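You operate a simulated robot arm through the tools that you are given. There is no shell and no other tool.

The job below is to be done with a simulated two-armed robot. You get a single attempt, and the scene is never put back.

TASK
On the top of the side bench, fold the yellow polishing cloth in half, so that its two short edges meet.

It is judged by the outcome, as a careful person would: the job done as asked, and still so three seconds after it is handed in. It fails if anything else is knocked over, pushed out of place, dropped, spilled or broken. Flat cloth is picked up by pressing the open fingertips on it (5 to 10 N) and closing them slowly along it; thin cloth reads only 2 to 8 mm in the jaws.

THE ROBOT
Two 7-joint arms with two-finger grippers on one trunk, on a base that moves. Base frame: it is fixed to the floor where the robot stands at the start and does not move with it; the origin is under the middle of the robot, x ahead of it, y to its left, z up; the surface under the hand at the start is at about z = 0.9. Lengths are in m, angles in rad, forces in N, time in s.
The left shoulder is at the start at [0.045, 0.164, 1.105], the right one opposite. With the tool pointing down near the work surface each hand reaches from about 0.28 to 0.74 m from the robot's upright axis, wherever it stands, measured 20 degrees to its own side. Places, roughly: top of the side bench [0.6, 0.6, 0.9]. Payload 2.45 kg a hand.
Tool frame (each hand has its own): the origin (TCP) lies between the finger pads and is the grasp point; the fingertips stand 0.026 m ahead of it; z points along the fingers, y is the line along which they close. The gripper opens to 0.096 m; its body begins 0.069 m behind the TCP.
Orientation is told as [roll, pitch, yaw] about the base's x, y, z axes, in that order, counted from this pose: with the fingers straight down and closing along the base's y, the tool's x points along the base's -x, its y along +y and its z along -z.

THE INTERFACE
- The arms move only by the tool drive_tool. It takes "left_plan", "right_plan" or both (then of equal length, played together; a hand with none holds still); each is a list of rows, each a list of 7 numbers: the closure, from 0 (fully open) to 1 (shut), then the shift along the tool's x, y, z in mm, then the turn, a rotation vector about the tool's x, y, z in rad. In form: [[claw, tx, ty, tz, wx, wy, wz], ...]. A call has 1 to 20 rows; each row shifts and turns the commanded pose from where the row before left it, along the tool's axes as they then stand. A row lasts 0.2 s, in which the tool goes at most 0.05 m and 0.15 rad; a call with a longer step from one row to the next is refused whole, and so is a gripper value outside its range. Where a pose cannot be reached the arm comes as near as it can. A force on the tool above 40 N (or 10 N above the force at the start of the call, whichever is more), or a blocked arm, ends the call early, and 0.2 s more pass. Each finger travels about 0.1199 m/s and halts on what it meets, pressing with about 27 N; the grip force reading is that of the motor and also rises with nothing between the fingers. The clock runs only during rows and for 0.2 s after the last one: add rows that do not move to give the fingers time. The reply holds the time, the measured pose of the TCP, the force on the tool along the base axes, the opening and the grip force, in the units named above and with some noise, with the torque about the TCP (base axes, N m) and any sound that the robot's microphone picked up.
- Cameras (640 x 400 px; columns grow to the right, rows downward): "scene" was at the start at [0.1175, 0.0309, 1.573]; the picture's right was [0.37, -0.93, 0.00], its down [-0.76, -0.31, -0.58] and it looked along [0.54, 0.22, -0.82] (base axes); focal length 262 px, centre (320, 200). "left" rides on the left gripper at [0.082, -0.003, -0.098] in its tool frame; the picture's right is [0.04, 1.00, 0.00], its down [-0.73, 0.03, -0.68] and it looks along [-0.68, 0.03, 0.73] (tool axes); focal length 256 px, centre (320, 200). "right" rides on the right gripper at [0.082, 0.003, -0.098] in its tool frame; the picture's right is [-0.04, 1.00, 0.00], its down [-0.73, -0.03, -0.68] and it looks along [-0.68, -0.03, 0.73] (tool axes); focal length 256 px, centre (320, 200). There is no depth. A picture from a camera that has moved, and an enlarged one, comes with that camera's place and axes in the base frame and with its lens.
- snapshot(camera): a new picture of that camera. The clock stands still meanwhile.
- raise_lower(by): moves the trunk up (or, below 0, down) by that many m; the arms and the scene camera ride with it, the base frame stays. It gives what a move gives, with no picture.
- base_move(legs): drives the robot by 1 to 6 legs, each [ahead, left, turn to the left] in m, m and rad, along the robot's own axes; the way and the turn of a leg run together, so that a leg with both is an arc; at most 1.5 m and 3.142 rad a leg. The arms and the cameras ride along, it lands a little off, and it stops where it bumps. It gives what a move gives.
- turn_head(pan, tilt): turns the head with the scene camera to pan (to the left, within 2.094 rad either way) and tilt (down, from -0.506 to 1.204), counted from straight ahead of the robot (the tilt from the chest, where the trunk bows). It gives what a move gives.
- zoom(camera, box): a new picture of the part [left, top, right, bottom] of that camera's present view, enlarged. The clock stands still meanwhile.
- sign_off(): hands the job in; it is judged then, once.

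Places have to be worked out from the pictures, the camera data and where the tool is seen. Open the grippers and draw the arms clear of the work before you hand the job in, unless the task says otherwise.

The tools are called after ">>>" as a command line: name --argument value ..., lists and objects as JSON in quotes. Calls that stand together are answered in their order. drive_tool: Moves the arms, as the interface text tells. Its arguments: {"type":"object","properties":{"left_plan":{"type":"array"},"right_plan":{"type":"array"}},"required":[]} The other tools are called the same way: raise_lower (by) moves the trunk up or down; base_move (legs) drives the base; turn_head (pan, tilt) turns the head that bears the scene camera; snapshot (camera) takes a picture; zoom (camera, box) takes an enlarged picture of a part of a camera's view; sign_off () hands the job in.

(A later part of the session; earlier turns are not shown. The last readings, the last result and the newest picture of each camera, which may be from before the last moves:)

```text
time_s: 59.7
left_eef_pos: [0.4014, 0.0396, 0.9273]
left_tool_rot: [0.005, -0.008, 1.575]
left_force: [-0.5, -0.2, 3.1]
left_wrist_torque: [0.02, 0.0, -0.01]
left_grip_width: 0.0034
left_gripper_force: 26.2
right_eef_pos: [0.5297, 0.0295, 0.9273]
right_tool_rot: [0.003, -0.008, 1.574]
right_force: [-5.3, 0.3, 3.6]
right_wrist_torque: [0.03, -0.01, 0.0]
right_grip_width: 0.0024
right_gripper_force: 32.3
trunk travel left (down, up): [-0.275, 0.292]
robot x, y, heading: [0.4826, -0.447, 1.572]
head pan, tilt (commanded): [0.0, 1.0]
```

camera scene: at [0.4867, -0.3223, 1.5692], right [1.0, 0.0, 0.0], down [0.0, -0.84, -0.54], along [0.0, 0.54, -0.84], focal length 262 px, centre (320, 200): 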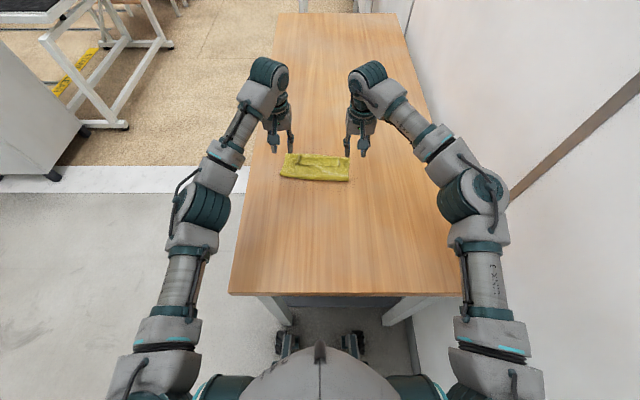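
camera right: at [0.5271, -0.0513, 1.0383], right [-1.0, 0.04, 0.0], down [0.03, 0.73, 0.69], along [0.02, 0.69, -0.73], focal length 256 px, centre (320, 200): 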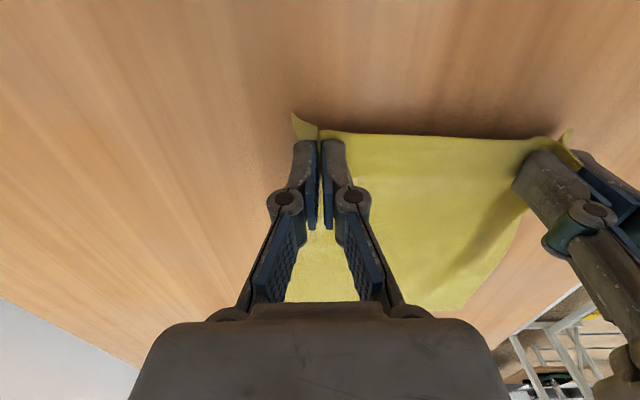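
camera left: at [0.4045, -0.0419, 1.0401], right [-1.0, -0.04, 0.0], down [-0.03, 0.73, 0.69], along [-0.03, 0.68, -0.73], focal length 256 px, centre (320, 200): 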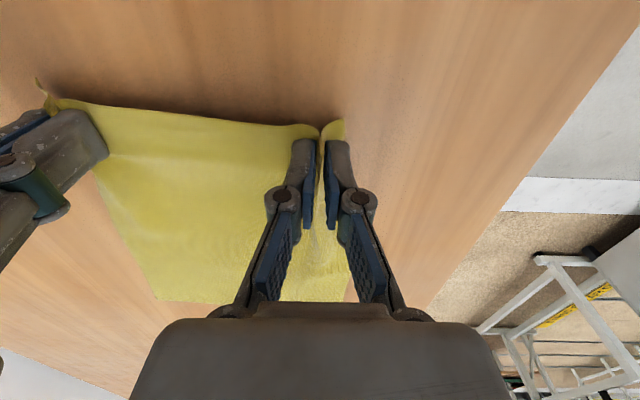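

Both tips touch with about 3 N. I open the fingers slowly in contact, so they spread the pinched wrinkles flat.

>>> drive_tool --left_plan '[[0.96, 0, 0, -0.2, 0, 0, 0], [0.92, 0, 0, -0.2, 0, 0, 0], [0.88, 0, 0, -0.2, 0, 0, 0], [0.84, 0, 0, 0, 0, 0, 0], [0.8, 0, 0, 0, 0, 0, 0], [0.76, 0, 0, 0, 0, 0, 0], [0.72, 0, 0, 0, 0, 0, 0], [0.68, 0, 0, 0, 0, 0, 0], [0.64, 0, 0, 0, 0, 0, 0], [0.6, 0, 0, 0, 0, 0, 0], [0.56, 0, 0, 0, 0, 0, 0], [0.52, 0, 0, 0, 0, 0, 0]]' --right_plan '[[0.96, 0, 0, -0.2, 0, 0, 0], [0.92, 0, 0, -0.2, 0, 0, 0], [0.88, 0, 0, -0.2, 0, 0, 0], [0.84, 0, 0, 0, 0, 0, 0], [0.8, 0, 0, 0, 0, 0, 0], [0.76, 0, 0, 0, 0, 0, 0], [0.72, 0, 0, 0, 0, 0, 0], [0.68, 0, 0, 0, 0, 0, 0], [0.64, 0, 0, 0, 0, 0, 0], [0.6, 0, 0, 0, 0, 0, 0], [0.56, 0, 0, 0, 0, 0, 0], [0.52, 0, 0, 0, 0, 0, 0]]'

>>> zoom --camera "left" --box '[120, 40, 440, 240]'

>>> zoom --camera "right" --box '[200, 40, 520, 240]'

```text
time_s: 62.3
left_eef_pos: [0.4006, 0.04, 0.9292]
left_tool_rot: [0.003, -0.009, 1.574]
left_force: [-0.1, -0.3, 0.3]
left_wrist_torque: [-0.01, -0.02, -0.01]
left_grip_width: 0.046
left_gripper_force: 0.0
right_eef_pos: [0.5298, 0.0304, 0.9283]
right_tool_rot: [0.004, -0.009, 1.572]
right_force: [-0.1, -0.3, -0.6]
right_wrist_torque: [-0.04, 0.03, -0.03]
right_grip_width: 0.0461
right_gripper_force: 0.1
trunk travel left (down, up): [-0.275, 0.292]
robot x, y, heading: [0.4854, -0.444, 1.571]
head pan, tilt (commanded): [0.0, 1.0]
```

```text
2.00 times, centred on (280, 140) of left
camera zoom: at [0.4045, -0.0429, 1.0255], right [-1.0, -0.04, 0.0], down [-0.03, 0.73, 0.69], along [-0.03, 0.68, -0.73], focal length 512 px, centre (400, 320)
```

zoom: 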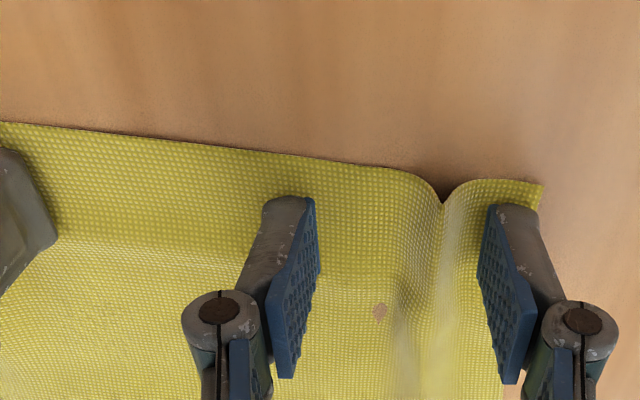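

```text
2.00 times, centred on (360, 140) of right
camera zoom: at [0.5271, -0.0521, 1.0254], right [-1.0, 0.04, 0.0], down [0.03, 0.73, 0.69], along [0.02, 0.68, -0.73], focal length 512 px, centre (240, 320)
```

zoom: 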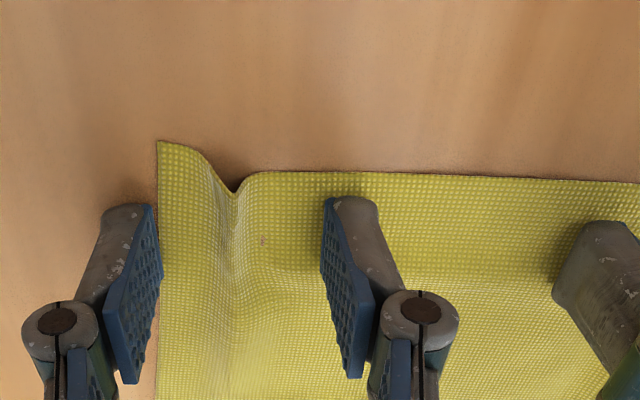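

The pinch wrinkles remain, at x≈0.391 on the left and x≈0.530 on the right. I straddle each with narrower fingers, press lightly and open again to spread them flat.

>>> drive_tool --left_plan '[[0.6, 0, 0, -15, 0, 0, 0], [0.75, 0, 5, 0, 0, 0, 0], [0.75, 0, 5.5, 0, 0, 0, 0], [0.75, 0, 0, 0, 0, 0, 0], [0.75, 0, 0, 8, 0, 0, 0], [0.75, 0, 0, 7, 0, 0, 0], [0.75, 0, 0, 1.5, 0, 0, 0], [0.75, 0, 0, 0, 0, 0, 0]]' --right_plan '[[0.6, 0, 0, -15, 0, 0, 0], [0.75, 0, 4, 0, 0, 0, 0], [0.75, 0, 3, 0, 0, 0, 0], [0.75, 0, 0, 0, 0, 0, 0], [0.75, 0, 0, 8, 0, 0, 0], [0.75, 0, 0, 7, 0, 0, 0], [0.75, 0, 0, 1, 0, 0, 0], [0.75, 0, 0, 0, 0, 0, 0]]'

>>> zoom --camera "left" --box '[220, 60, 420, 185]'

>>> zoom --camera "right" --box '[220, 60, 420, 185]'

```text
time_s: 64.1
left_eef_pos: [0.3903, 0.0392, 0.9281]
left_tool_rot: [0.005, -0.011, 1.576]
left_force: [0.4, 1.4, 8.4]
left_wrist_torque: [-0.01, -0.08, 0.01]
left_grip_width: 0.0239
left_gripper_force: 0.4
right_eef_pos: [0.5229, 0.0297, 0.9272]
right_tool_rot: [0.004, -0.009, 1.572]
right_force: [0.4, -0.3, -0.2]
right_wrist_torque: [0.0, 0.01, 0.0]
right_grip_width: 0.024
right_gripper_force: 0.0
trunk travel left (down, up): [-0.275, 0.292]
robot x, y, heading: [0.4821, -0.4441, 1.572]
head pan, tilt (commanded): [0.0, 1.0]
```

```text
3.20 times, centred on (320, 122) of left
camera zoom: at [0.3938, -0.0438, 1.0245], right [-1.0, -0.04, 0.0], down [-0.03, 0.73, 0.69], along [-0.03, 0.69, -0.73], focal length 819 px, centre (320, 448)
```

zoom: 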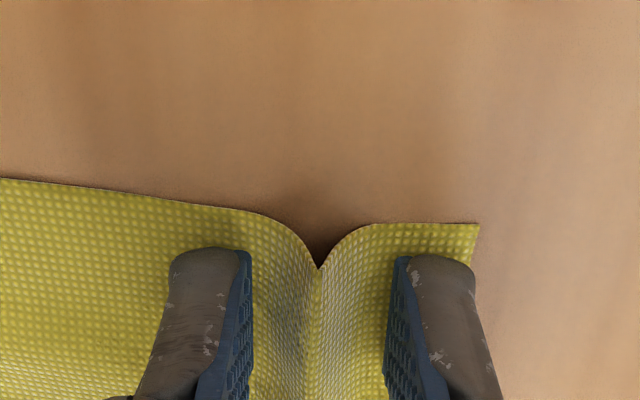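

```text
3.20 times, centred on (320, 122) of right
camera zoom: at [0.5201, -0.0515, 1.0251], right [-1.0, 0.04, 0.0], down [0.03, 0.73, 0.69], along [0.02, 0.69, -0.73], focal length 819 px, centre (320, 448)
```

zoom: 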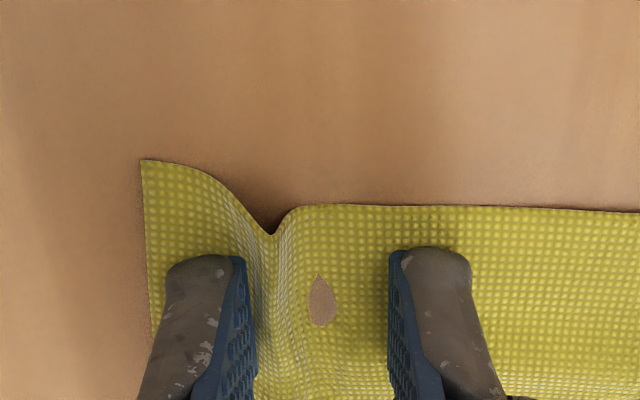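

The left hand presses with 8 N and the right isn't touching yet, so I press the right down a little more. Then I open both slowly to spread.

>>> drive_tool --left_plan '[[0.75, 0, 0, 0, 0, 0, 0], [0.75, 0, 0, 0, 0, 0, 0], [0.72, 0, 0, 0, 0, 0, 0], [0.69, 0, 0, 0, 0, 0, 0], [0.66, 0, 0, 0, 0, 0, 0], [0.63, 0, 0, 0, 0, 0, 0], [0.6, 0, 0, 0.1, 0, 0, 0], [0.57, 0, 0, 0.1, 0, 0, 0], [0.54, 0, 0, 0.2, 0, 0, 0], [0.54, 0, 0, 0, 0, 0, 0]]' --right_plan '[[0.75, 0, 0, 1, 0, 0, 0], [0.75, 0, 0, 0.8, 0, 0, 0], [0.72, 0, 0, 0, 0, 0, 0], [0.69, 0, 0, 0, 0, 0, 0], [0.66, 0, 0, 0, 0, 0, 0], [0.62, 0, 0, 0.1, 0, 0, 0], [0.58, 0, 0, 0.1, 0, 0, 0], [0.54, 0, 0, 0.2, 0, 0, 0], [0.5, 0, 0, 0.2, 0, 0, 0], [0.46, 0, 0, 0.2, 0, 0, 0]]'

>>> zoom --camera "left" --box '[120, 40, 440, 240]'

>>> zoom --camera "right" --box '[200, 40, 520, 240]'

```text
time_s: 66.3
left_eef_pos: [0.3901, 0.0396, 0.9266]
left_tool_rot: [0.004, -0.009, 1.574]
left_force: [0.0, 0.1, 1.1]
left_wrist_torque: [-0.04, 0.01, 0.0]
left_grip_width: 0.0442
left_gripper_force: 0.0
right_eef_pos: [0.5233, 0.0274, 0.9248]
right_tool_rot: [0.002, -0.009, 1.572]
right_force: [0.0, 0.6, 2.8]
right_wrist_torque: [-0.04, -0.05, 0.05]
right_grip_width: 0.0523
right_gripper_force: 0.0
trunk travel left (down, up): [-0.275, 0.292]
robot x, y, heading: [0.4856, -0.4445, 1.572]
head pan, tilt (commanded): [0.0, 1.0]
```

```text
2.00 times, centred on (280, 140) of left
camera zoom: at [0.3944, -0.0435, 1.0239], right [-1.0, -0.04, 0.0], down [-0.03, 0.73, 0.69], along [-0.03, 0.68, -0.73], focal length 512 px, centre (400, 320)
```

zoom: 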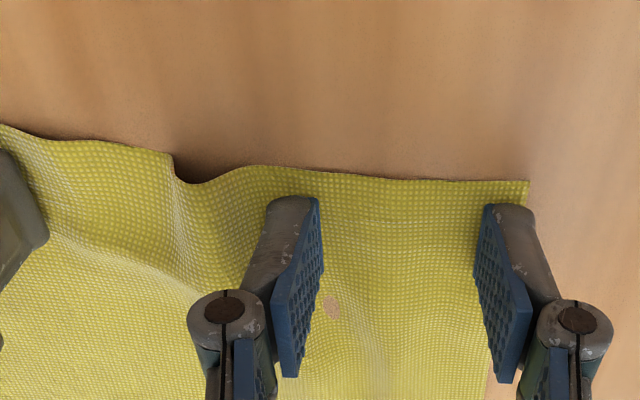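

```text
2.00 times, centred on (360, 140) of right
camera zoom: at [0.5201, -0.0524, 1.0217], right [-1.0, 0.04, 0.0], down [0.03, 0.73, 0.69], along [0.02, 0.69, -0.73], focal length 512 px, centre (240, 320)
```

zoom: 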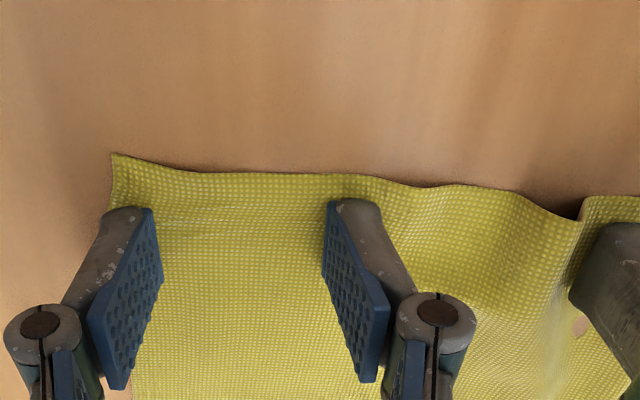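

The corner wrinkles are flat now, but about 2 cm of slack has moved to the middle. With the fingers still lightly pressed, I drag both hands apart by 11 mm each.

>>> drive_tool --left_plan '[[0.54, 0, 0, 0.7, 0, 0, 0], [0.54, 0, 2, 0, 0, 0, 0], [0.54, 0, 3, 0, 0, 0, 0], [0.54, 0, 3, 0, 0, 0, 0], [0.54, 0, 3, 0, 0, 0, 0], [0.54, 0, 0, 0, 0, 0, 0]]' --right_plan '[[0.46, 0, 0, 0.4, 0, 0, 0], [0.46, 0, -2, 0, 0, 0, 0], [0.46, 0, -3, 0, 0, 0, 0], [0.46, 0, -3, 0, 0, 0, 0], [0.46, 0, -3, 0, 0, 0, 0], [0.46, 0, 0, 0, 0, 0, 0]]'

>>> snapshot --camera "left"

>>> snapshot --camera "right"

```text
time_s: 67.7
left_eef_pos: [0.3803, 0.0388, 0.9259]
left_tool_rot: [0.003, -0.01, 1.574]
left_force: [1.0, -0.5, 7.3]
left_wrist_torque: [-0.05, -0.16, 0.0]
left_grip_width: 0.0451
left_gripper_force: 0.5
right_eef_pos: [0.5338, 0.0276, 0.9245]
right_tool_rot: [0.004, -0.01, 1.574]
right_force: [-0.5, 0.9, 7.5]
right_wrist_torque: [-0.05, 0.12, -0.02]
right_grip_width: 0.0532
right_gripper_force: 0.2
trunk travel left (down, up): [-0.275, 0.292]
robot x, y, heading: [0.4819, -0.441, 1.571]
head pan, tilt (commanded): [0.0, 1.0]
```

```text
taken
camera left: at [0.3834, -0.0438, 1.0232], right [-1.0, -0.04, 0.0], down [-0.03, 0.73, 0.69], along [-0.03, 0.69, -0.73], focal length 256 px, centre (320, 200)
```

left: 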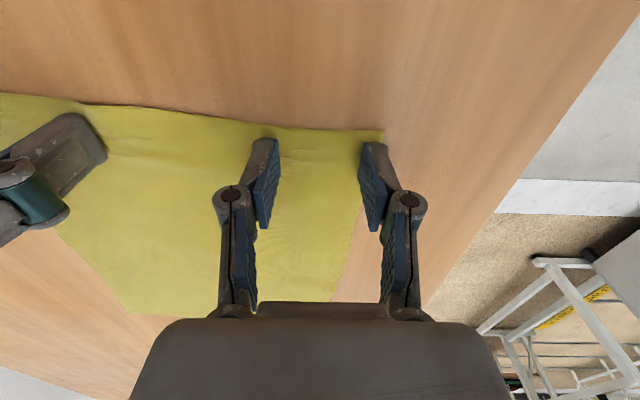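

```text
taken
camera right: at [0.5313, -0.0521, 1.0218], right [-1.0, 0.04, 0.0], down [0.03, 0.73, 0.69], along [0.02, 0.69, -0.73], focal length 256 px, centre (320, 200)
```

right: 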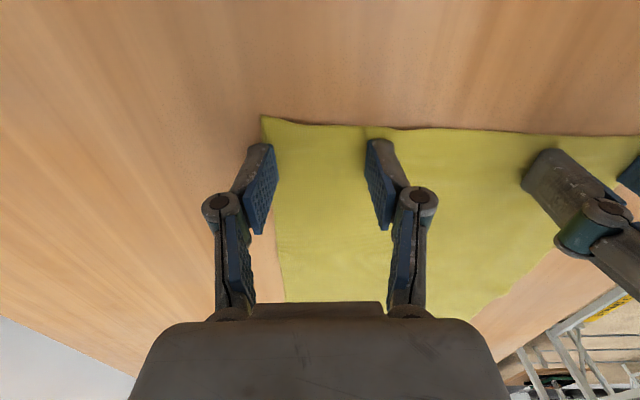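

The cloth is nearly flat again. I lift both hands up and outward for an unobstructed view of the whole cloth.

>>> drive_tool --left_plan '[[0.54, 0, 0, -20, 0, 0, 0], [0.54, 0, 0, -30, 0, 0, 0], [0.54, 10, 20, -30, 0, 0, 0], [0.54, 20, 30, -10, 0, 0, 0], [0.54, 20, 20, 0, 0, 0, 0], [0.54, 0, 0, 0, 0, 0, 0]]' --right_plan '[[0.46, 0, 0, -20, 0, 0, 0], [0.46, 0, 0, -30, 0, 0, 0], [0.46, 10, -20, -30, 0, 0, 0], [0.46, 20, -30, -10, 0, 0, 0], [0.46, 20, -20, 0, 0, 0, 0], [0.46, 0, 0, 0, 0, 0, 0]]'

>>> zoom --camera "scene" --box '[240, 130, 400, 230]'

>>> snapshot --camera "left"

>>> snapshot --camera "right"

```text
time_s: 69.1
left_eef_pos: [0.3094, -0.0109, 1.0166]
left_tool_rot: [0.003, -0.007, 1.574]
left_force: [-0.5, 0.2, -0.5]
left_wrist_torque: [0.0, 0.02, 0.0]
left_grip_width: 0.0444
left_gripper_force: 0.0
right_eef_pos: [0.6035, -0.0215, 1.0152]
right_tool_rot: [0.003, -0.008, 1.573]
right_force: [-0.1, 0.2, 0.0]
right_wrist_torque: [-0.02, 0.0, 0.01]
right_grip_width: 0.0519
right_gripper_force: 0.2
trunk travel left (down, up): [-0.275, 0.292]
robot x, y, heading: [0.4853, -0.4443, 1.574]
head pan, tilt (commanded): [0.0, 1.0]
```

```text
4.00 times, centred on (320, 180) of scene
camera zoom: at [0.486, -0.3238, 1.5693], right [1.0, 0.0, 0.0], down [0.0, -0.84, -0.54], along [0.0, 0.54, -0.84], focal length 1046 px, centre (320, 280)
```

zoom: 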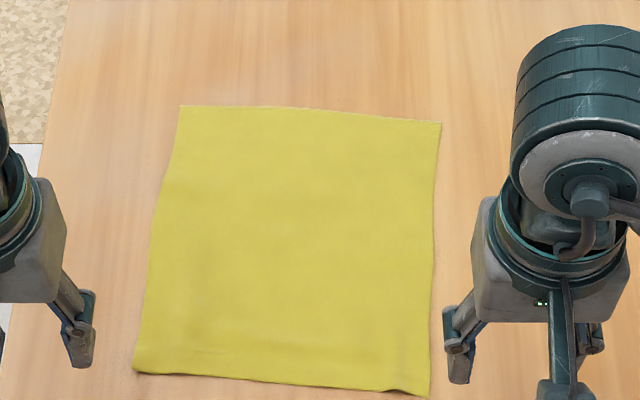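

```text
taken
camera left: at [0.3129, -0.0933, 1.1136], right [-1.0, -0.04, 0.0], down [-0.03, 0.73, 0.68], along [-0.03, 0.68, -0.73], focal length 256 px, centre (320, 200)
```

left: 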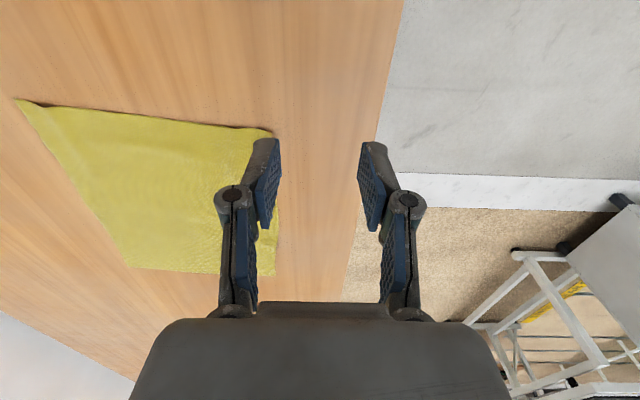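

```text
taken
camera right: at [0.5998, -0.1017, 1.111], right [-1.0, 0.04, 0.0], down [0.03, 0.73, 0.68], along [0.02, 0.68, -0.73], focal length 256 px, centre (320, 200)
```

right: 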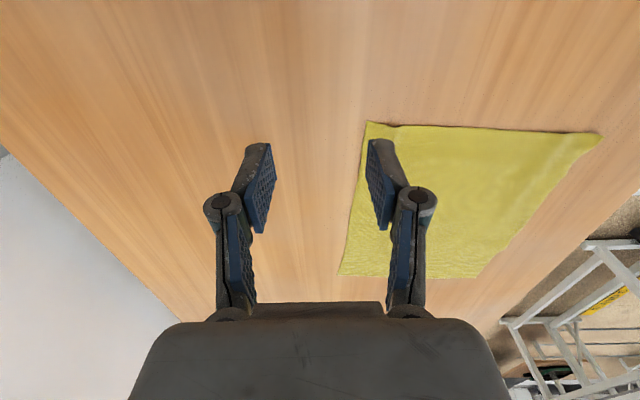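

The cloth lies flat with corners at about NL (0.349, 0.023), NR (0.563, 0.002), FL (0.364, 0.271) and FR (0.585, 0.256). Its middle line therefore runs from (0.357, 0.148) to (0.574, 0.130). I now turn both hands about 90° outward so the fingers close across that line.

>>> drive_tool --left_plan '[[0.62, 0, 0, 0, 0, 0, 0.138], [0.62, 0, 0, 0, 0, 0, 0.138], [0.62, 0, 0, 0, 0, 0, 0.138], [0.62, 0, 0, 0, 0, 0, 0.138], [0.62, 0, 0, 0, 0, 0, 0.138], [0.62, 0, 0, 0, 0, 0, 0.138], [0.62, 0, 0, 0, 0, 0, 0.138], [0.62, 0, 0, 0, 0, 0, 0.138], [0.62, 0, 0, 0, 0, 0, 0.138], [0.62, 0, 0, 0, 0, 0, 0.138], [0.62, 0, 0, 0, 0, 0, 0.138], [0.62, 0, 0, 0, 0, 0, 0.138], [0.62, 0, 0, 0, 0, 0, 0]]' --right_plan '[[0.62, 0, 0, 0, 0, 0, -0.124], [0.62, 0, 0, 0, 0, 0, -0.124], [0.62, 0, 0, 0, 0, 0, -0.124], [0.62, 0, 0, 0, 0, 0, -0.124], [0.62, 0, 0, 0, 0, 0, -0.124], [0.62, 0, 0, 0, 0, 0, -0.124], [0.62, 0, 0, 0, 0, 0, -0.124], [0.62, 0, 0, 0, 0, 0, -0.124], [0.62, 0, 0, 0, 0, 0, -0.124], [0.62, 0, 0, 0, 0, 0, -0.124], [0.62, 0, 0, 0, 0, 0, -0.124], [0.62, 0, 0, 0, 0, 0, -0.124], [0.62, 0, 0, 0, 0, 0, 0]]'

>>> snapshot --camera "scene"

```text
time_s: 71.9
left_eef_pos: [0.3096, -0.0128, 1.0153]
left_tool_rot: [0.009, 0.005, -0.084]
left_force: [0.1, 0.5, 0.3]
left_wrist_torque: [-0.02, -0.01, 0.02]
left_grip_width: 0.0364
left_gripper_force: 0.1
right_eef_pos: [0.6043, -0.0211, 1.0138]
right_tool_rot: [-0.007, -0.004, 2.812]
right_force: [0.9, -0.3, -0.9]
right_wrist_torque: [0.03, 0.02, -0.01]
right_grip_width: 0.0366
right_gripper_force: 0.1
right hand out of reach, approached as far as the arm can: row 11, 12
trunk travel left (down, up): [-0.275, 0.292]
robot x, y, heading: [0.4875, -0.4433, 1.573]
head pan, tilt (commanded): [0.0, 1.0]
```

```text
taken
camera scene: at [0.4859, -0.3245, 1.5694], right [1.0, 0.0, 0.0], down [0.0, -0.84, -0.54], along [0.0, 0.54, -0.84], focal length 262 px, centre (320, 200)
```

scene: 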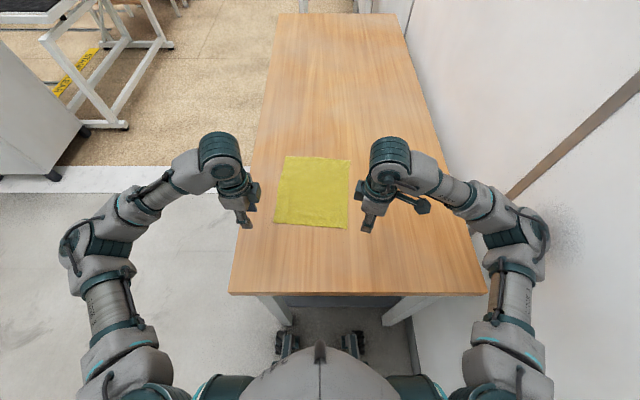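

The left hand reached the wanted yaw; the right stopped at 2.81 of 3.06, at a wrist limit for that arm posture. I move both towards the middle line at height, to see whether the right's range improves there.

>>> drive_tool --left_plan '[[0.62, -11.1, 32.8, 0, 0, 0, 0], [0.62, -11.1, 32.8, 0, 0, 0, 0], [0.62, -11.1, 32.8, 0, 0, 0, 0], [0.62, -11.1, 32.8, 0, 0, 0, 0], [0.62, -11.1, 32.8, 0, 0, 0, 0], [0.62, 0, 0, 0, 0, 0, 0]]' --right_plan '[[0.62, 0, -30, 0, 0, 0, 0], [0.62, 0, -30, 0, 0, 0, 0], [0.62, 0, -30, 0, 0, 0, 0], [0.62, 0, -30, 0, 0, 0, 0], [0.62, 0, -30, 0, 0, 0, 0], [0.62, 0, 0, 0, 0, 0, 0]]'

```text
time_s: 73.3
left_eef_pos: [0.3801, 0.1469, 1.0153]
left_tool_rot: [0.009, 0.006, -0.082]
left_force: [-0.2, 0.9, 0.4]
left_wrist_torque: [0.02, -0.03, 0.01]
left_grip_width: 0.0364
left_gripper_force: 0.1
right_eef_pos: [0.6097, -0.0125, 1.0138]
right_tool_rot: [-0.007, -0.008, 2.807]
right_force: [-0.3, 0.5, -0.1]
right_wrist_torque: [0.04, 0.03, -0.04]
right_grip_width: 0.0368
right_gripper_force: 0.0
right hand out of reach, approached as far as the arm can: row 1, 2, 3, 4, 5
trunk travel left (down, up): [-0.275, 0.292]
robot x, y, heading: [0.4851, -0.445, 1.567]
head pan, tilt (commanded): [0.0, 1.0]
```

The right arm is at its wrist limit in that direction, so I turn it back the other way and check how the commanded pose responds.

>>> drive_tool --right_plan '[[0.62, 0, 0, 0, 0, 0, 0.14], [0.62, 0, 0, 0, 0, 0, 0.14], [0.62, 0, 0, 0, 0, 0, 0.14], [0.62, 0, 0, 0, 0, 0, 0.14], [0.62, 0, 0, 0, 0, 0, 0]]'

```text
time_s: 74.5
left_eef_pos: [0.3797, 0.1475, 1.0166]
left_tool_rot: [0.008, 0.005, -0.083]
left_force: [-1.2, -0.5, 0.6]
left_wrist_torque: [-0.01, 0.01, -0.03]
left_grip_width: 0.0366
left_gripper_force: 0.1
right_eef_pos: [0.6097, -0.0126, 1.0125]
right_tool_rot: [0.001, -0.009, 2.249]
right_force: [-0.2, 0.1, -0.5]
right_wrist_torque: [0.0, 0.01, 0.0]
right_grip_width: 0.0365
right_gripper_force: 0.0
trunk travel left (down, up): [-0.275, 0.292]
robot x, y, heading: [0.4848, -0.4457, 1.574]
head pan, tilt (commanded): [0.0, 1.0]
```

The commanded pose simply stays where the arm stopped. I turn the right hand the other way, to yaw ≈ -0.085, while it is still clear of the left hand.

>>> drive_tool --right_plan '[[0.62, 0, 0, 0, 0, 0, 0.1373], [0.62, 0, 0, 0, 0, 0, 0.1373], [0.62, 0, 0, 0, 0, 0, 0.1373], [0.62, 0, 0, 0, 0, 0, 0.1373], [0.62, 0, 0, 0, 0, 0, 0.1373], [0.62, 0, 0, 0, 0, 0, 0.1373], [0.62, 0, 0, 0, 0, 0, 0.1373], [0.62, 0, 0, 0, 0, 0, 0.1373], [0.62, 0, 0, 0, 0, 0, 0.1373], [0.62, 0, 0, 0, 0, 0, 0.1373], [0.62, 0, 0, 0, 0, 0, 0.1373], [0.62, 0, 0, 0, 0, 0, 0.1373], [0.62, 0, 0, 0, 0, 0, 0.1373], [0.62, 0, 0, 0, 0, 0, 0.1373], [0.62, 0, 0, 0, 0, 0, 0.1373], [0.62, 0, 0, 0, 0, 0, 0.1373], [0.62, 0, 0, 0, 0, 0, 0.1373], [0.62, 0, 0, 0, 0, 0, 0]]'

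>>> snapshot --camera "scene"

>>> snapshot --camera "left"

>>> snapshot --camera "right"

```text
time_s: 78.3
left_eef_pos: [0.3795, 0.1464, 1.0169]
left_tool_rot: [0.009, 0.003, -0.084]
left_force: [-0.2, 0.5, -1.3]
left_wrist_torque: [-0.03, 0.04, 0.02]
left_grip_width: 0.0363
left_gripper_force: 0.0
right_eef_pos: [0.6104, -0.0102, 1.0132]
right_tool_rot: [0.01, 0.005, -0.086]
right_force: [0.5, 0.1, -0.6]
right_wrist_torque: [-0.05, -0.02, 0.04]
right_grip_width: 0.0366
right_gripper_force: 0.1
trunk travel left (down, up): [-0.275, 0.292]
robot x, y, heading: [0.4865, -0.4411, 1.571]
head pan, tilt (commanded): [0.0, 1.0]
```

```text
taken
camera scene: at [0.4872, -0.3236, 1.5693], right [1.0, 0.0, 0.0], down [0.0, -0.84, -0.54], along [0.0, 0.54, -0.84], focal length 262 px, centre (320, 200)
```

scene: 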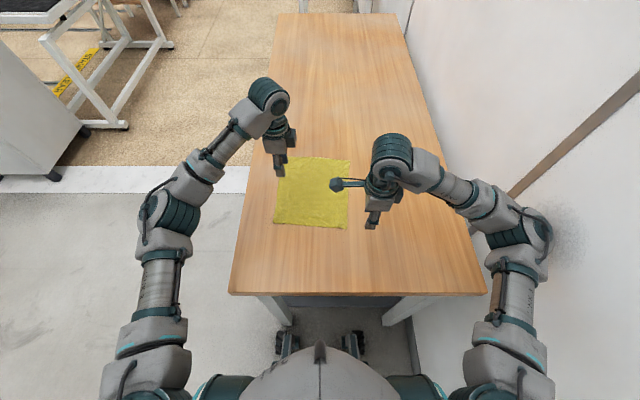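

```text
taken
camera left: at [0.2982, 0.1493, 1.1146], right [0.04, 1.0, 0.01], down [0.74, -0.04, 0.68], along [0.68, -0.02, -0.74], focal length 256 px, centre (320, 200)
```

left: 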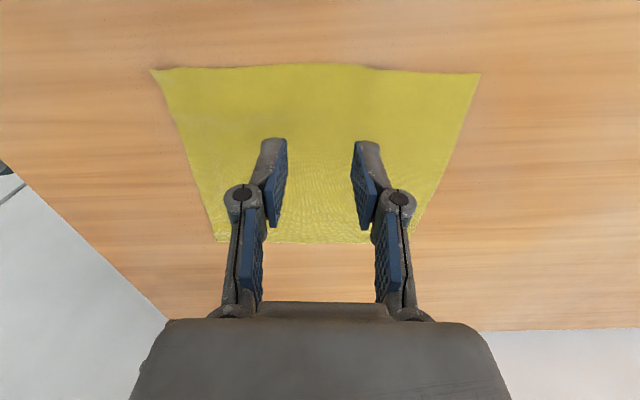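

```text
taken
camera right: at [0.5295, -0.0005, 1.1105], right [0.12, 0.99, 0.01], down [0.73, -0.1, 0.68], along [0.67, -0.08, -0.74], focal length 256 px, centre (320, 200)
```

right: 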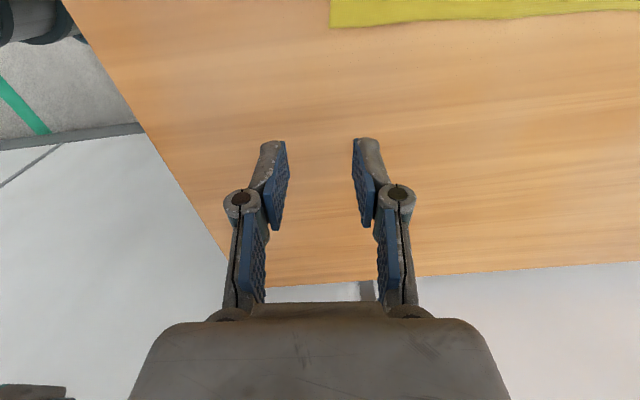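

Both hands now have the right yaw, and the left hand's view confirms the left mid-point at y≈0.147, where it already is. I bring the right hand over the right end of the middle line and look.

>>> drive_tool --right_plan '[[0.62, 14.1, 27.2, 0, 0, 0, 0], [0.62, 14.1, 27.2, 0, 0, 0, 0], [0.62, 14.1, 27.2, 0, 0, 0, 0], [0.62, 14.1, 27.2, 0, 0, 0, 0], [0.62, 14.1, 27.2, 0, 0, 0, 0], [0.62, 0, 0, 0, 0, 0, 0]]'

>>> snapshot --camera "right"

>>> snapshot --camera "scene"

```text
time_s: 79.7
left_eef_pos: [0.3787, 0.1466, 1.0172]
left_tool_rot: [0.008, 0.004, -0.081]
left_force: [0.2, -0.1, -0.1]
left_wrist_torque: [-0.01, 0.0, 0.01]
left_grip_width: 0.0363
left_gripper_force: 0.0
right_eef_pos: [0.5534, 0.1283, 1.0138]
right_tool_rot: [0.009, 0.003, -0.083]
right_force: [0.4, 0.3, 0.7]
right_wrist_torque: [0.0, 0.0, 0.01]
right_grip_width: 0.0366
right_gripper_force: 0.1
trunk travel left (down, up): [-0.275, 0.292]
robot x, y, heading: [0.4867, -0.446, 1.578]
head pan, tilt (commanded): [0.0, 1.0]
```

```text
taken
camera right: at [0.4716, 0.1396, 1.1122], right [0.12, 0.99, 0.01], down [0.73, -0.1, 0.68], along [0.67, -0.08, -0.74], focal length 256 px, centre (320, 200)
```

right: 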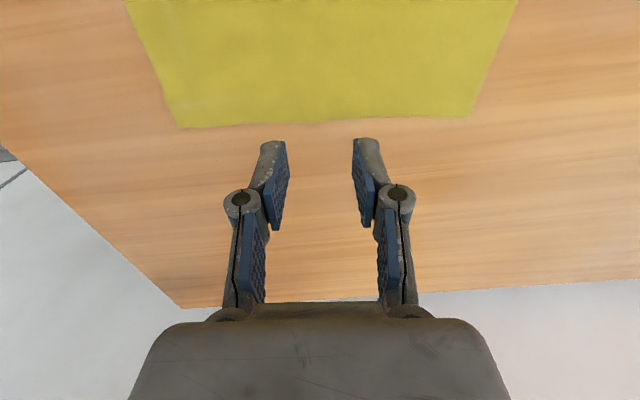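

```text
taken
camera scene: at [0.4859, -0.3232, 1.5693], right [1.0, 0.0, 0.0], down [0.0, -0.84, -0.54], along [0.0, 0.54, -0.84], focal length 262 px, centre (320, 200)
```

scene: 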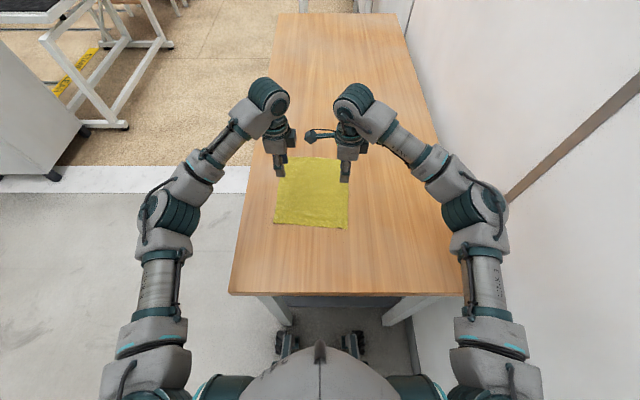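

The right mid-point works out at (0.573, 0.130), so the right hand needs 3 mm more in y. I make that correction and lower both hands to just above the cloth.

>>> drive_tool --left_plan '[[0.62, 0, 0, 20, 0, 0, 0], [0.62, 0, -0.7, 20, 0, 0, 0], [0.62, 0, 0, 20, 0, 0, 0], [0.62, 0, 0, 15, 0, 0, 0], [0.62, 0, 0, 10, 0, 0, 0], [0.62, 0, 0, 0, 0, 0, 0]]' --right_plan '[[0.62, 0, 3.4, 18, 0, 0, 0], [0.62, 0, 0, 20, 0, 0, 0], [0.62, 0, 0, 20, 0, 0, 0], [0.62, 0, 0, 15, 0, 0, 0], [0.62, 0, 0, 10, 0, 0, 0], [0.62, 0, 0, 0, 0, 0, 0]]'

>>> snapshot --camera "right"

>>> snapshot --camera "left"

```text
time_s: 81.1
left_eef_pos: [0.3781, 0.1479, 0.9303]
left_tool_rot: [0.009, 0.003, -0.081]
left_force: [0.2, 0.2, -0.4]
left_wrist_torque: [0.01, 0.0, 0.01]
left_grip_width: 0.0364
left_gripper_force: 0.0
right_eef_pos: [0.5524, 0.1341, 0.9325]
right_tool_rot: [0.007, 0.004, -0.085]
right_force: [0.4, 0.2, 0.0]
right_wrist_torque: [0.01, 0.0, 0.03]
right_grip_width: 0.0366
right_gripper_force: 0.0
trunk travel left (down, up): [-0.275, 0.292]
robot x, y, heading: [0.4809, -0.443, 1.573]
head pan, tilt (commanded): [0.0, 1.0]
```

```text
taken
camera right: at [0.4711, 0.1444, 1.0299], right [0.12, 0.99, 0.01], down [0.73, -0.1, 0.68], along [0.67, -0.08, -0.74], focal length 256 px, centre (320, 200)
```

right: 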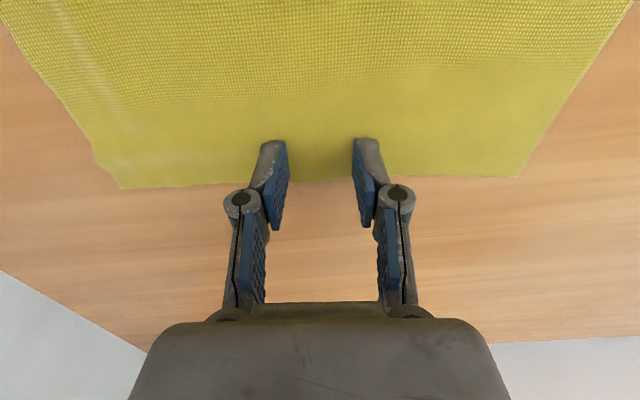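

```text
taken
camera left: at [0.297, 0.1501, 1.0296], right [0.04, 1.0, 0.01], down [0.74, -0.04, 0.68], along [0.68, -0.02, -0.74], focal length 256 px, centre (320, 200)
```

left: 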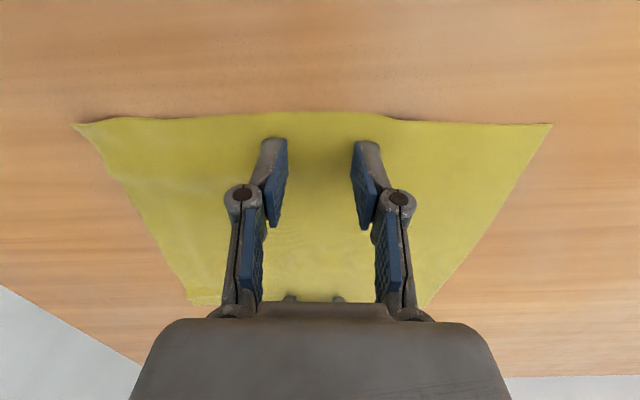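

The mid-points check out again at close range, with both hands within 1–2 mm of the middle line. I lower the last few millimetres to contact.

>>> drive_tool --left_plan '[[0.62, 0, 0, 1, 0, 0, 0], [0.62, 0, 0, 1, 0, 0, 0], [0.62, 0, 0, 0, 0, 0, 0]]' --right_plan '[[0.62, 0, 0, 2, 0, 0, 0], [0.62, 0, 0, 2, 0, 0, 0], [0.62, 0, 0, 0, 0, 0, 0]]'

```text
time_s: 81.9
left_eef_pos: [0.3785, 0.1463, 0.9297]
left_tool_rot: [0.008, 0.003, -0.082]
left_force: [0.0, -0.3, 0.1]
left_wrist_torque: [0.0, 0.0, -0.01]
left_grip_width: 0.0364
left_gripper_force: 0.0
right_eef_pos: [0.5511, 0.1335, 0.9281]
right_tool_rot: [0.009, 0.006, -0.083]
right_force: [-0.2, 0.6, -0.6]
right_wrist_torque: [-0.01, 0.0, 0.0]
right_grip_width: 0.0366
right_gripper_force: 0.0
trunk travel left (down, up): [-0.275, 0.292]
robot x, y, heading: [0.484, -0.444, 1.568]
head pan, tilt (commanded): [0.0, 1.0]
```

No contact yet; I step down another 1.5 mm on each hand.

>>> drive_tool --left_plan '[[0.62, 0, 0, 1, 0, 0, 0], [0.62, 0, 0, 0.7, 0, 0, 0], [0.62, 0, 0, 0, 0, 0, 0]]' --right_plan '[[0.62, 0, 0, 1, 0, 0, 0], [0.62, 0, 0, 0.5, 0, 0, 0], [0.62, 0, 0, 0, 0, 0, 0]]'

```text
time_s: 82.7
left_eef_pos: [0.378, 0.146, 0.9287]
left_tool_rot: [0.009, 0.005, -0.082]
left_force: [1.1, 0.0, -0.1]
left_wrist_torque: [0.04, -0.04, 0.01]
left_grip_width: 0.0363
left_gripper_force: 0.0
right_eef_pos: [0.5523, 0.1331, 0.9271]
right_tool_rot: [0.011, 0.008, -0.084]
right_force: [-0.1, 0.9, 7.6]
right_wrist_torque: [-0.15, -0.03, 0.03]
right_grip_width: 0.0345
right_gripper_force: 0.1
trunk travel left (down, up): [-0.275, 0.292]
robot x, y, heading: [0.4904, -0.4409, 1.564]
head pan, tilt (commanded): [0.0, 1.0]
```

The right hand now presses with 7.6 N and the left isn't touching yet. I lower only the left further.

>>> drive_tool --left_plan '[[0.62, 0, 0, 0.8, 0, 0, 0], [0.62, 0, 0, 0.6, 0, 0, 0], [0.62, 0, 0, 0, 0, 0, 0]]'

```text
time_s: 83.5
left_eef_pos: [0.3788, 0.1467, 0.9265]
left_tool_rot: [0.008, 0.003, -0.082]
left_force: [-0.3, 0.1, 0.1]
left_wrist_torque: [0.01, 0.02, -0.04]
left_grip_width: 0.0368
left_gripper_force: 0.0
right_eef_pos: [0.5514, 0.1339, 0.9261]
right_tool_rot: [0.01, 0.005, -0.081]
right_force: [-0.3, 0.3, 9.9]
right_wrist_torque: [0.06, -0.07, 0.01]
right_grip_width: 0.0368
right_gripper_force: 0.1
trunk travel left (down, up): [-0.275, 0.292]
robot x, y, heading: [0.4874, -0.4461, 1.567]
head pan, tilt (commanded): [0.0, 1.0]
```

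>>> drive_tool --left_plan '[[0.62, 0, 0, 0.7, 0, 0, 0], [0.62, 0, 0, 0, 0, 0, 0]]' --right_plan '[[0.62, 0, 0, -0.2, 0, 0, 0], [0.62, 0, 0, 0, 0, 0, 0]]'

```text
time_s: 84.1
left_eef_pos: [0.3778, 0.1457, 0.9265]
left_tool_rot: [0.009, 0.002, -0.081]
left_force: [0.6, 0.9, 4.3]
left_wrist_torque: [-0.12, 0.05, -0.02]
left_grip_width: 0.0365
left_gripper_force: 0.0
right_eef_pos: [0.552, 0.1345, 0.9254]
right_tool_rot: [0.009, 0.004, -0.084]
right_force: [-0.8, 0.3, 8.1]
right_wrist_torque: [-0.01, -0.02, 0.01]
right_grip_width: 0.0379
right_gripper_force: 0.1
trunk travel left (down, up): [-0.275, 0.292]
robot x, y, heading: [0.4855, -0.4447, 1.577]
head pan, tilt (commanded): [0.0, 1.0]
```

Left presses with 4.3 N and right with 8.1 N. I add a touch on the left and close slowly to about 0.8, easing up slightly as the tips extend.

>>> drive_tool --left_plan '[[0.62, 0, 0, 0.4, 0, 0, 0], [0.64, 0, 0, 0, 0, 0, 0], [0.66, 0, 0, 0, 0, 0, 0], [0.68, 0, 0, 0, 0, 0, 0], [0.7, 0, 0, -0.2, 0, 0, 0], [0.72, 0, 0, 0, 0, 0, 0], [0.74, 0, 0, -0.2, 0, 0, 0], [0.76, 0, 0, 0, 0, 0, 0], [0.78, 0, 0, 0, 0, 0, 0]]' --right_plan '[[0.62, 0, 0, 0, 0, 0, 0], [0.64, 0, 0, -0.1, 0, 0, 0], [0.66, 0, 0, -0.1, 0, 0, 0], [0.68, 0, 0, -0.1, 0, 0, 0], [0.7, 0, 0, -0.1, 0, 0, 0], [0.72, 0, 0, -0.1, 0, 0, 0], [0.74, 0, 0, -0.1, 0, 0, 0], [0.76, 0, 0, 0, 0, 0, 0], [0.78, 0, 0, 0, 0, 0, 0]]'

>>> zoom --camera "left" --box '[180, 60, 460, 235]'

>>> zoom --camera "right" --box '[180, 60, 460, 235]'

```text
time_s: 86.1
left_eef_pos: [0.3784, 0.1463, 0.9264]
left_tool_rot: [0.011, 0.003, -0.083]
left_force: [-0.3, 1.1, 12.8]
left_wrist_torque: [0.15, -0.05, 0.0]
left_grip_width: 0.0221
left_gripper_force: 0.1
right_eef_pos: [0.5514, 0.1331, 0.9267]
right_tool_rot: [0.008, 0.007, -0.084]
right_force: [-0.1, 0.5, 4.9]
right_wrist_torque: [-0.03, -0.04, -0.01]
right_grip_width: 0.0208
right_gripper_force: 0.0
trunk travel left (down, up): [-0.275, 0.292]
robot x, y, heading: [0.4864, -0.4444, 1.576]
head pan, tilt (commanded): [0.0, 1.0]
```

```text
2.29 times, centred on (320, 148) of left
camera zoom: at [0.2973, 0.1488, 1.0249], right [0.04, 1.0, 0.01], down [0.74, -0.04, 0.68], along [0.68, -0.02, -0.74], focal length 585 px, centre (320, 320)
```

zoom: 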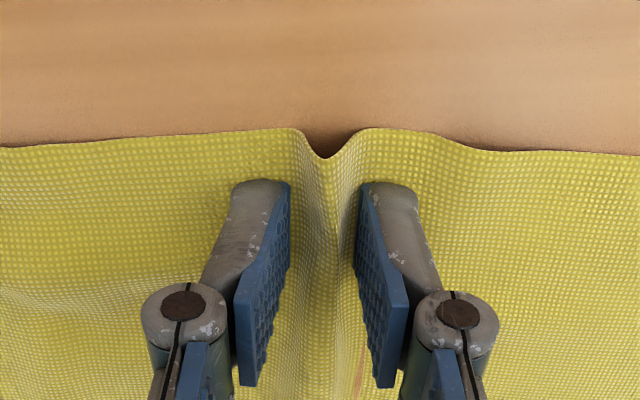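

```text
2.29 times, centred on (320, 148) of right
camera zoom: at [0.47, 0.1439, 1.0255], right [0.12, 0.99, 0.01], down [0.73, -0.1, 0.68], along [0.67, -0.08, -0.74], focal length 585 px, centre (320, 320)
```

zoom: 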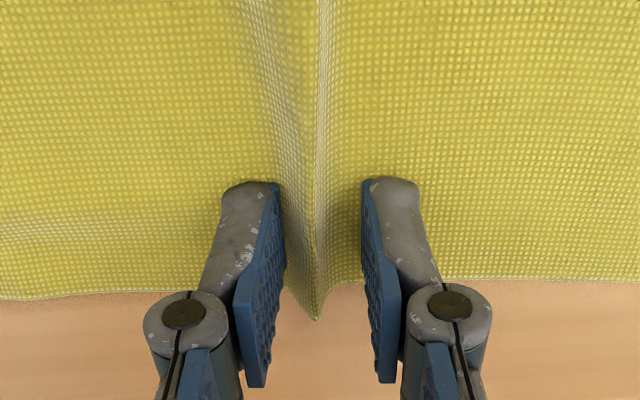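

A clean ridge along the middle line stands between the fingers on both hands. I finish closing while feeding down slightly to keep the press.

>>> drive_tool --left_plan '[[0.8, 0, 0, 0, 0, 0, 0], [0.82, 0, 0, 0, 0, 0, 0], [0.84, 0, 0, 0, 0, 0, 0], [0.86, 0, 0, 0, 0, 0, 0], [0.88, 0, 0, 0.1, 0, 0, 0], [0.9, 0, 0, 0.2, 0, 0, 0], [0.92, 0, 0, 0.2, 0, 0, 0], [0.94, 0, 0, 0.2, 0, 0, 0], [0.96, 0, 0, 0.2, 0, 0, 0], [0.98, 0, 0, 0.2, 0, 0, 0], [1.0, 0, 0, 0, 0, 0, 0], [1.0, 0, 0, 0, 0, 0, 0]]' --right_plan '[[0.8, 0, 0, 0.3, 0, 0, 0], [0.82, 0, 0, 0.2, 0, 0, 0], [0.84, 0, 0, 0.1, 0, 0, 0], [0.86, 0, 0, 0.1, 0, 0, 0], [0.88, 0, 0, 0.1, 0, 0, 0], [0.9, 0, 0, 0.2, 0, 0, 0], [0.92, 0, 0, 0.2, 0, 0, 0], [0.94, 0, 0, 0.2, 0, 0, 0], [0.96, 0, 0, 0.2, 0, 0, 0], [0.98, 0, 0, 0.2, 0, 0, 0], [1.0, 0, 0, 0, 0, 0, 0], [1.0, 0, 0, 0, 0, 0, 0]]'

>>> zoom --camera "left" --box '[180, 60, 460, 235]'

>>> zoom --camera "right" --box '[180, 60, 460, 235]'

```text
time_s: 88.7
left_eef_pos: [0.3774, 0.1456, 0.926]
left_tool_rot: [0.011, 0.003, -0.082]
left_force: [-1.2, 1.0, 18.2]
left_wrist_torque: [0.06, 0.06, -0.05]
left_grip_width: 0.0031
left_gripper_force: 32.9
right_eef_pos: [0.5513, 0.1333, 0.9257]
right_tool_rot: [0.011, 0.006, -0.085]
right_force: [0.1, 0.0, 20.6]
right_wrist_torque: [-0.08, -0.07, 0.01]
right_grip_width: 0.0026
right_gripper_force: 24.0
trunk travel left (down, up): [-0.275, 0.292]
robot x, y, heading: [0.4873, -0.4427, 1.571]
head pan, tilt (commanded): [0.0, 1.0]
```

```text
2.29 times, centred on (320, 148) of left
camera zoom: at [0.2967, 0.1476, 1.0248], right [0.04, 1.0, 0.01], down [0.74, -0.04, 0.68], along [0.68, -0.02, -0.74], focal length 585 px, centre (320, 320)
```

zoom: 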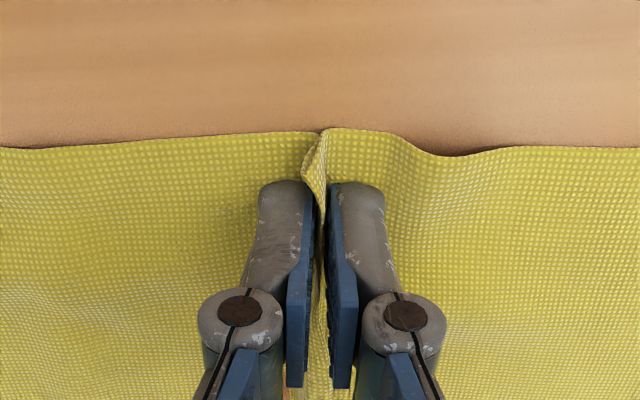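

```text
2.29 times, centred on (320, 148) of right
camera zoom: at [0.4706, 0.1431, 1.0245], right [0.12, 0.99, 0.01], down [0.73, -0.1, 0.68], along [0.67, -0.08, -0.74], focal length 585 px, centre (320, 320)
```

zoom: 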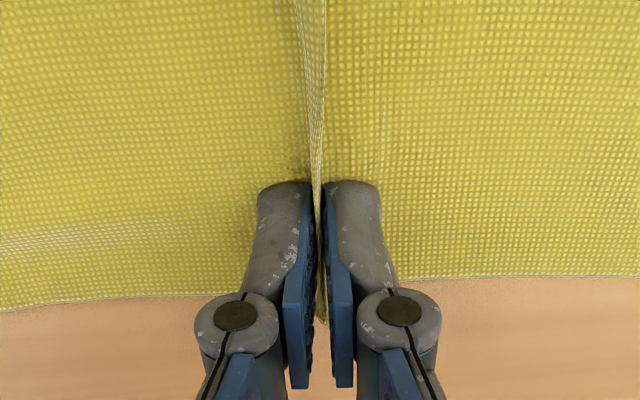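

Both hands hold the fold ridge (3.1 and 2.6 mm). I lift straight up, first 40 mm, and check.

>>> drive_tool --left_plan '[[1.0, 0, 0, -4, 0, 0, 0], [1.0, 0, 0, -6, 0, 0, 0], [1.0, 0, 0, -10, 0, 0, 0], [1.0, 0, 0, -10, 0, 0, 0], [1.0, 0, 0, -10, 0, 0, 0], [1.0, 0, 0, 0, 0, 0, 0]]' --right_plan '[[1.0, 0, 0, -4, 0, 0, 0], [1.0, 0, 0, -6, 0, 0, 0], [1.0, 0, 0, -10, 0, 0, 0], [1.0, 0, 0, -10, 0, 0, 0], [1.0, 0, 0, -10, 0, 0, 0], [1.0, 0, 0, 0, 0, 0, 0]]'

>>> snapshot --camera "left"

>>> snapshot --camera "right"

>>> zoom --camera "scene" --box '[240, 130, 400, 230]'

```text
time_s: 90.1
left_eef_pos: [0.3798, 0.1474, 0.9652]
left_tool_rot: [0.007, 0.004, -0.084]
left_force: [-0.3, 0.1, -0.5]
left_wrist_torque: [0.06, -0.01, 0.0]
left_grip_width: 0.0045
left_gripper_force: 27.6
right_eef_pos: [0.5513, 0.1347, 0.9642]
right_tool_rot: [0.009, 0.005, -0.083]
right_force: [-0.3, -1.7, 1.4]
right_wrist_torque: [-0.04, 0.02, -0.01]
right_grip_width: 0.0031
right_gripper_force: 34.8
trunk travel left (down, up): [-0.275, 0.292]
robot x, y, heading: [0.4864, -0.4459, 1.578]
head pan, tilt (commanded): [0.0, 1.0]
```

```text
taken
camera left: at [0.2975, 0.1497, 1.0633], right [0.04, 1.0, 0.01], down [0.74, -0.04, 0.68], along [0.68, -0.02, -0.74], focal length 256 px, centre (320, 200)
```

left: 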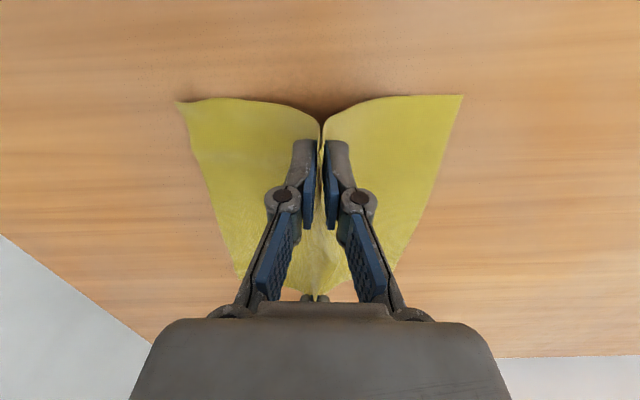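

```text
taken
camera right: at [0.4699, 0.1449, 1.0626], right [0.12, 0.99, 0.01], down [0.73, -0.1, 0.68], along [0.67, -0.08, -0.74], focal length 256 px, centre (320, 200)
```

right: 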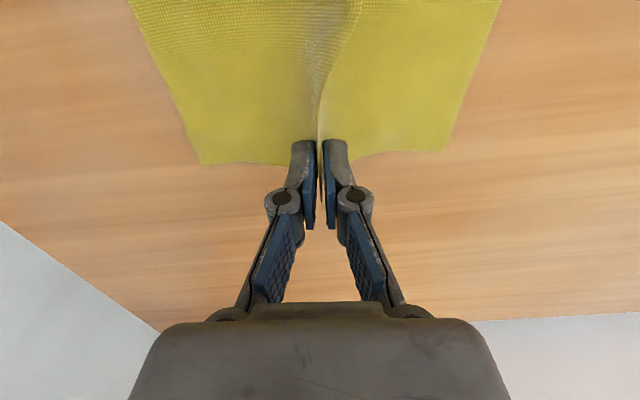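

```text
4.00 times, centred on (320, 180) of scene
camera zoom: at [0.4863, -0.323, 1.5693], right [1.0, 0.0, 0.0], down [0.0, -0.84, -0.54], along [0.0, 0.54, -0.84], focal length 1046 px, centre (320, 280)
```

zoom: 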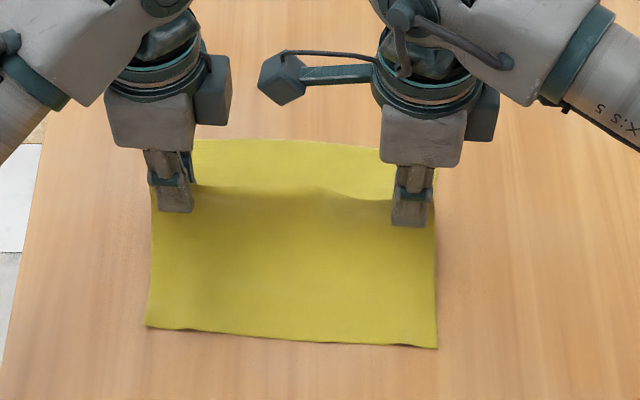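

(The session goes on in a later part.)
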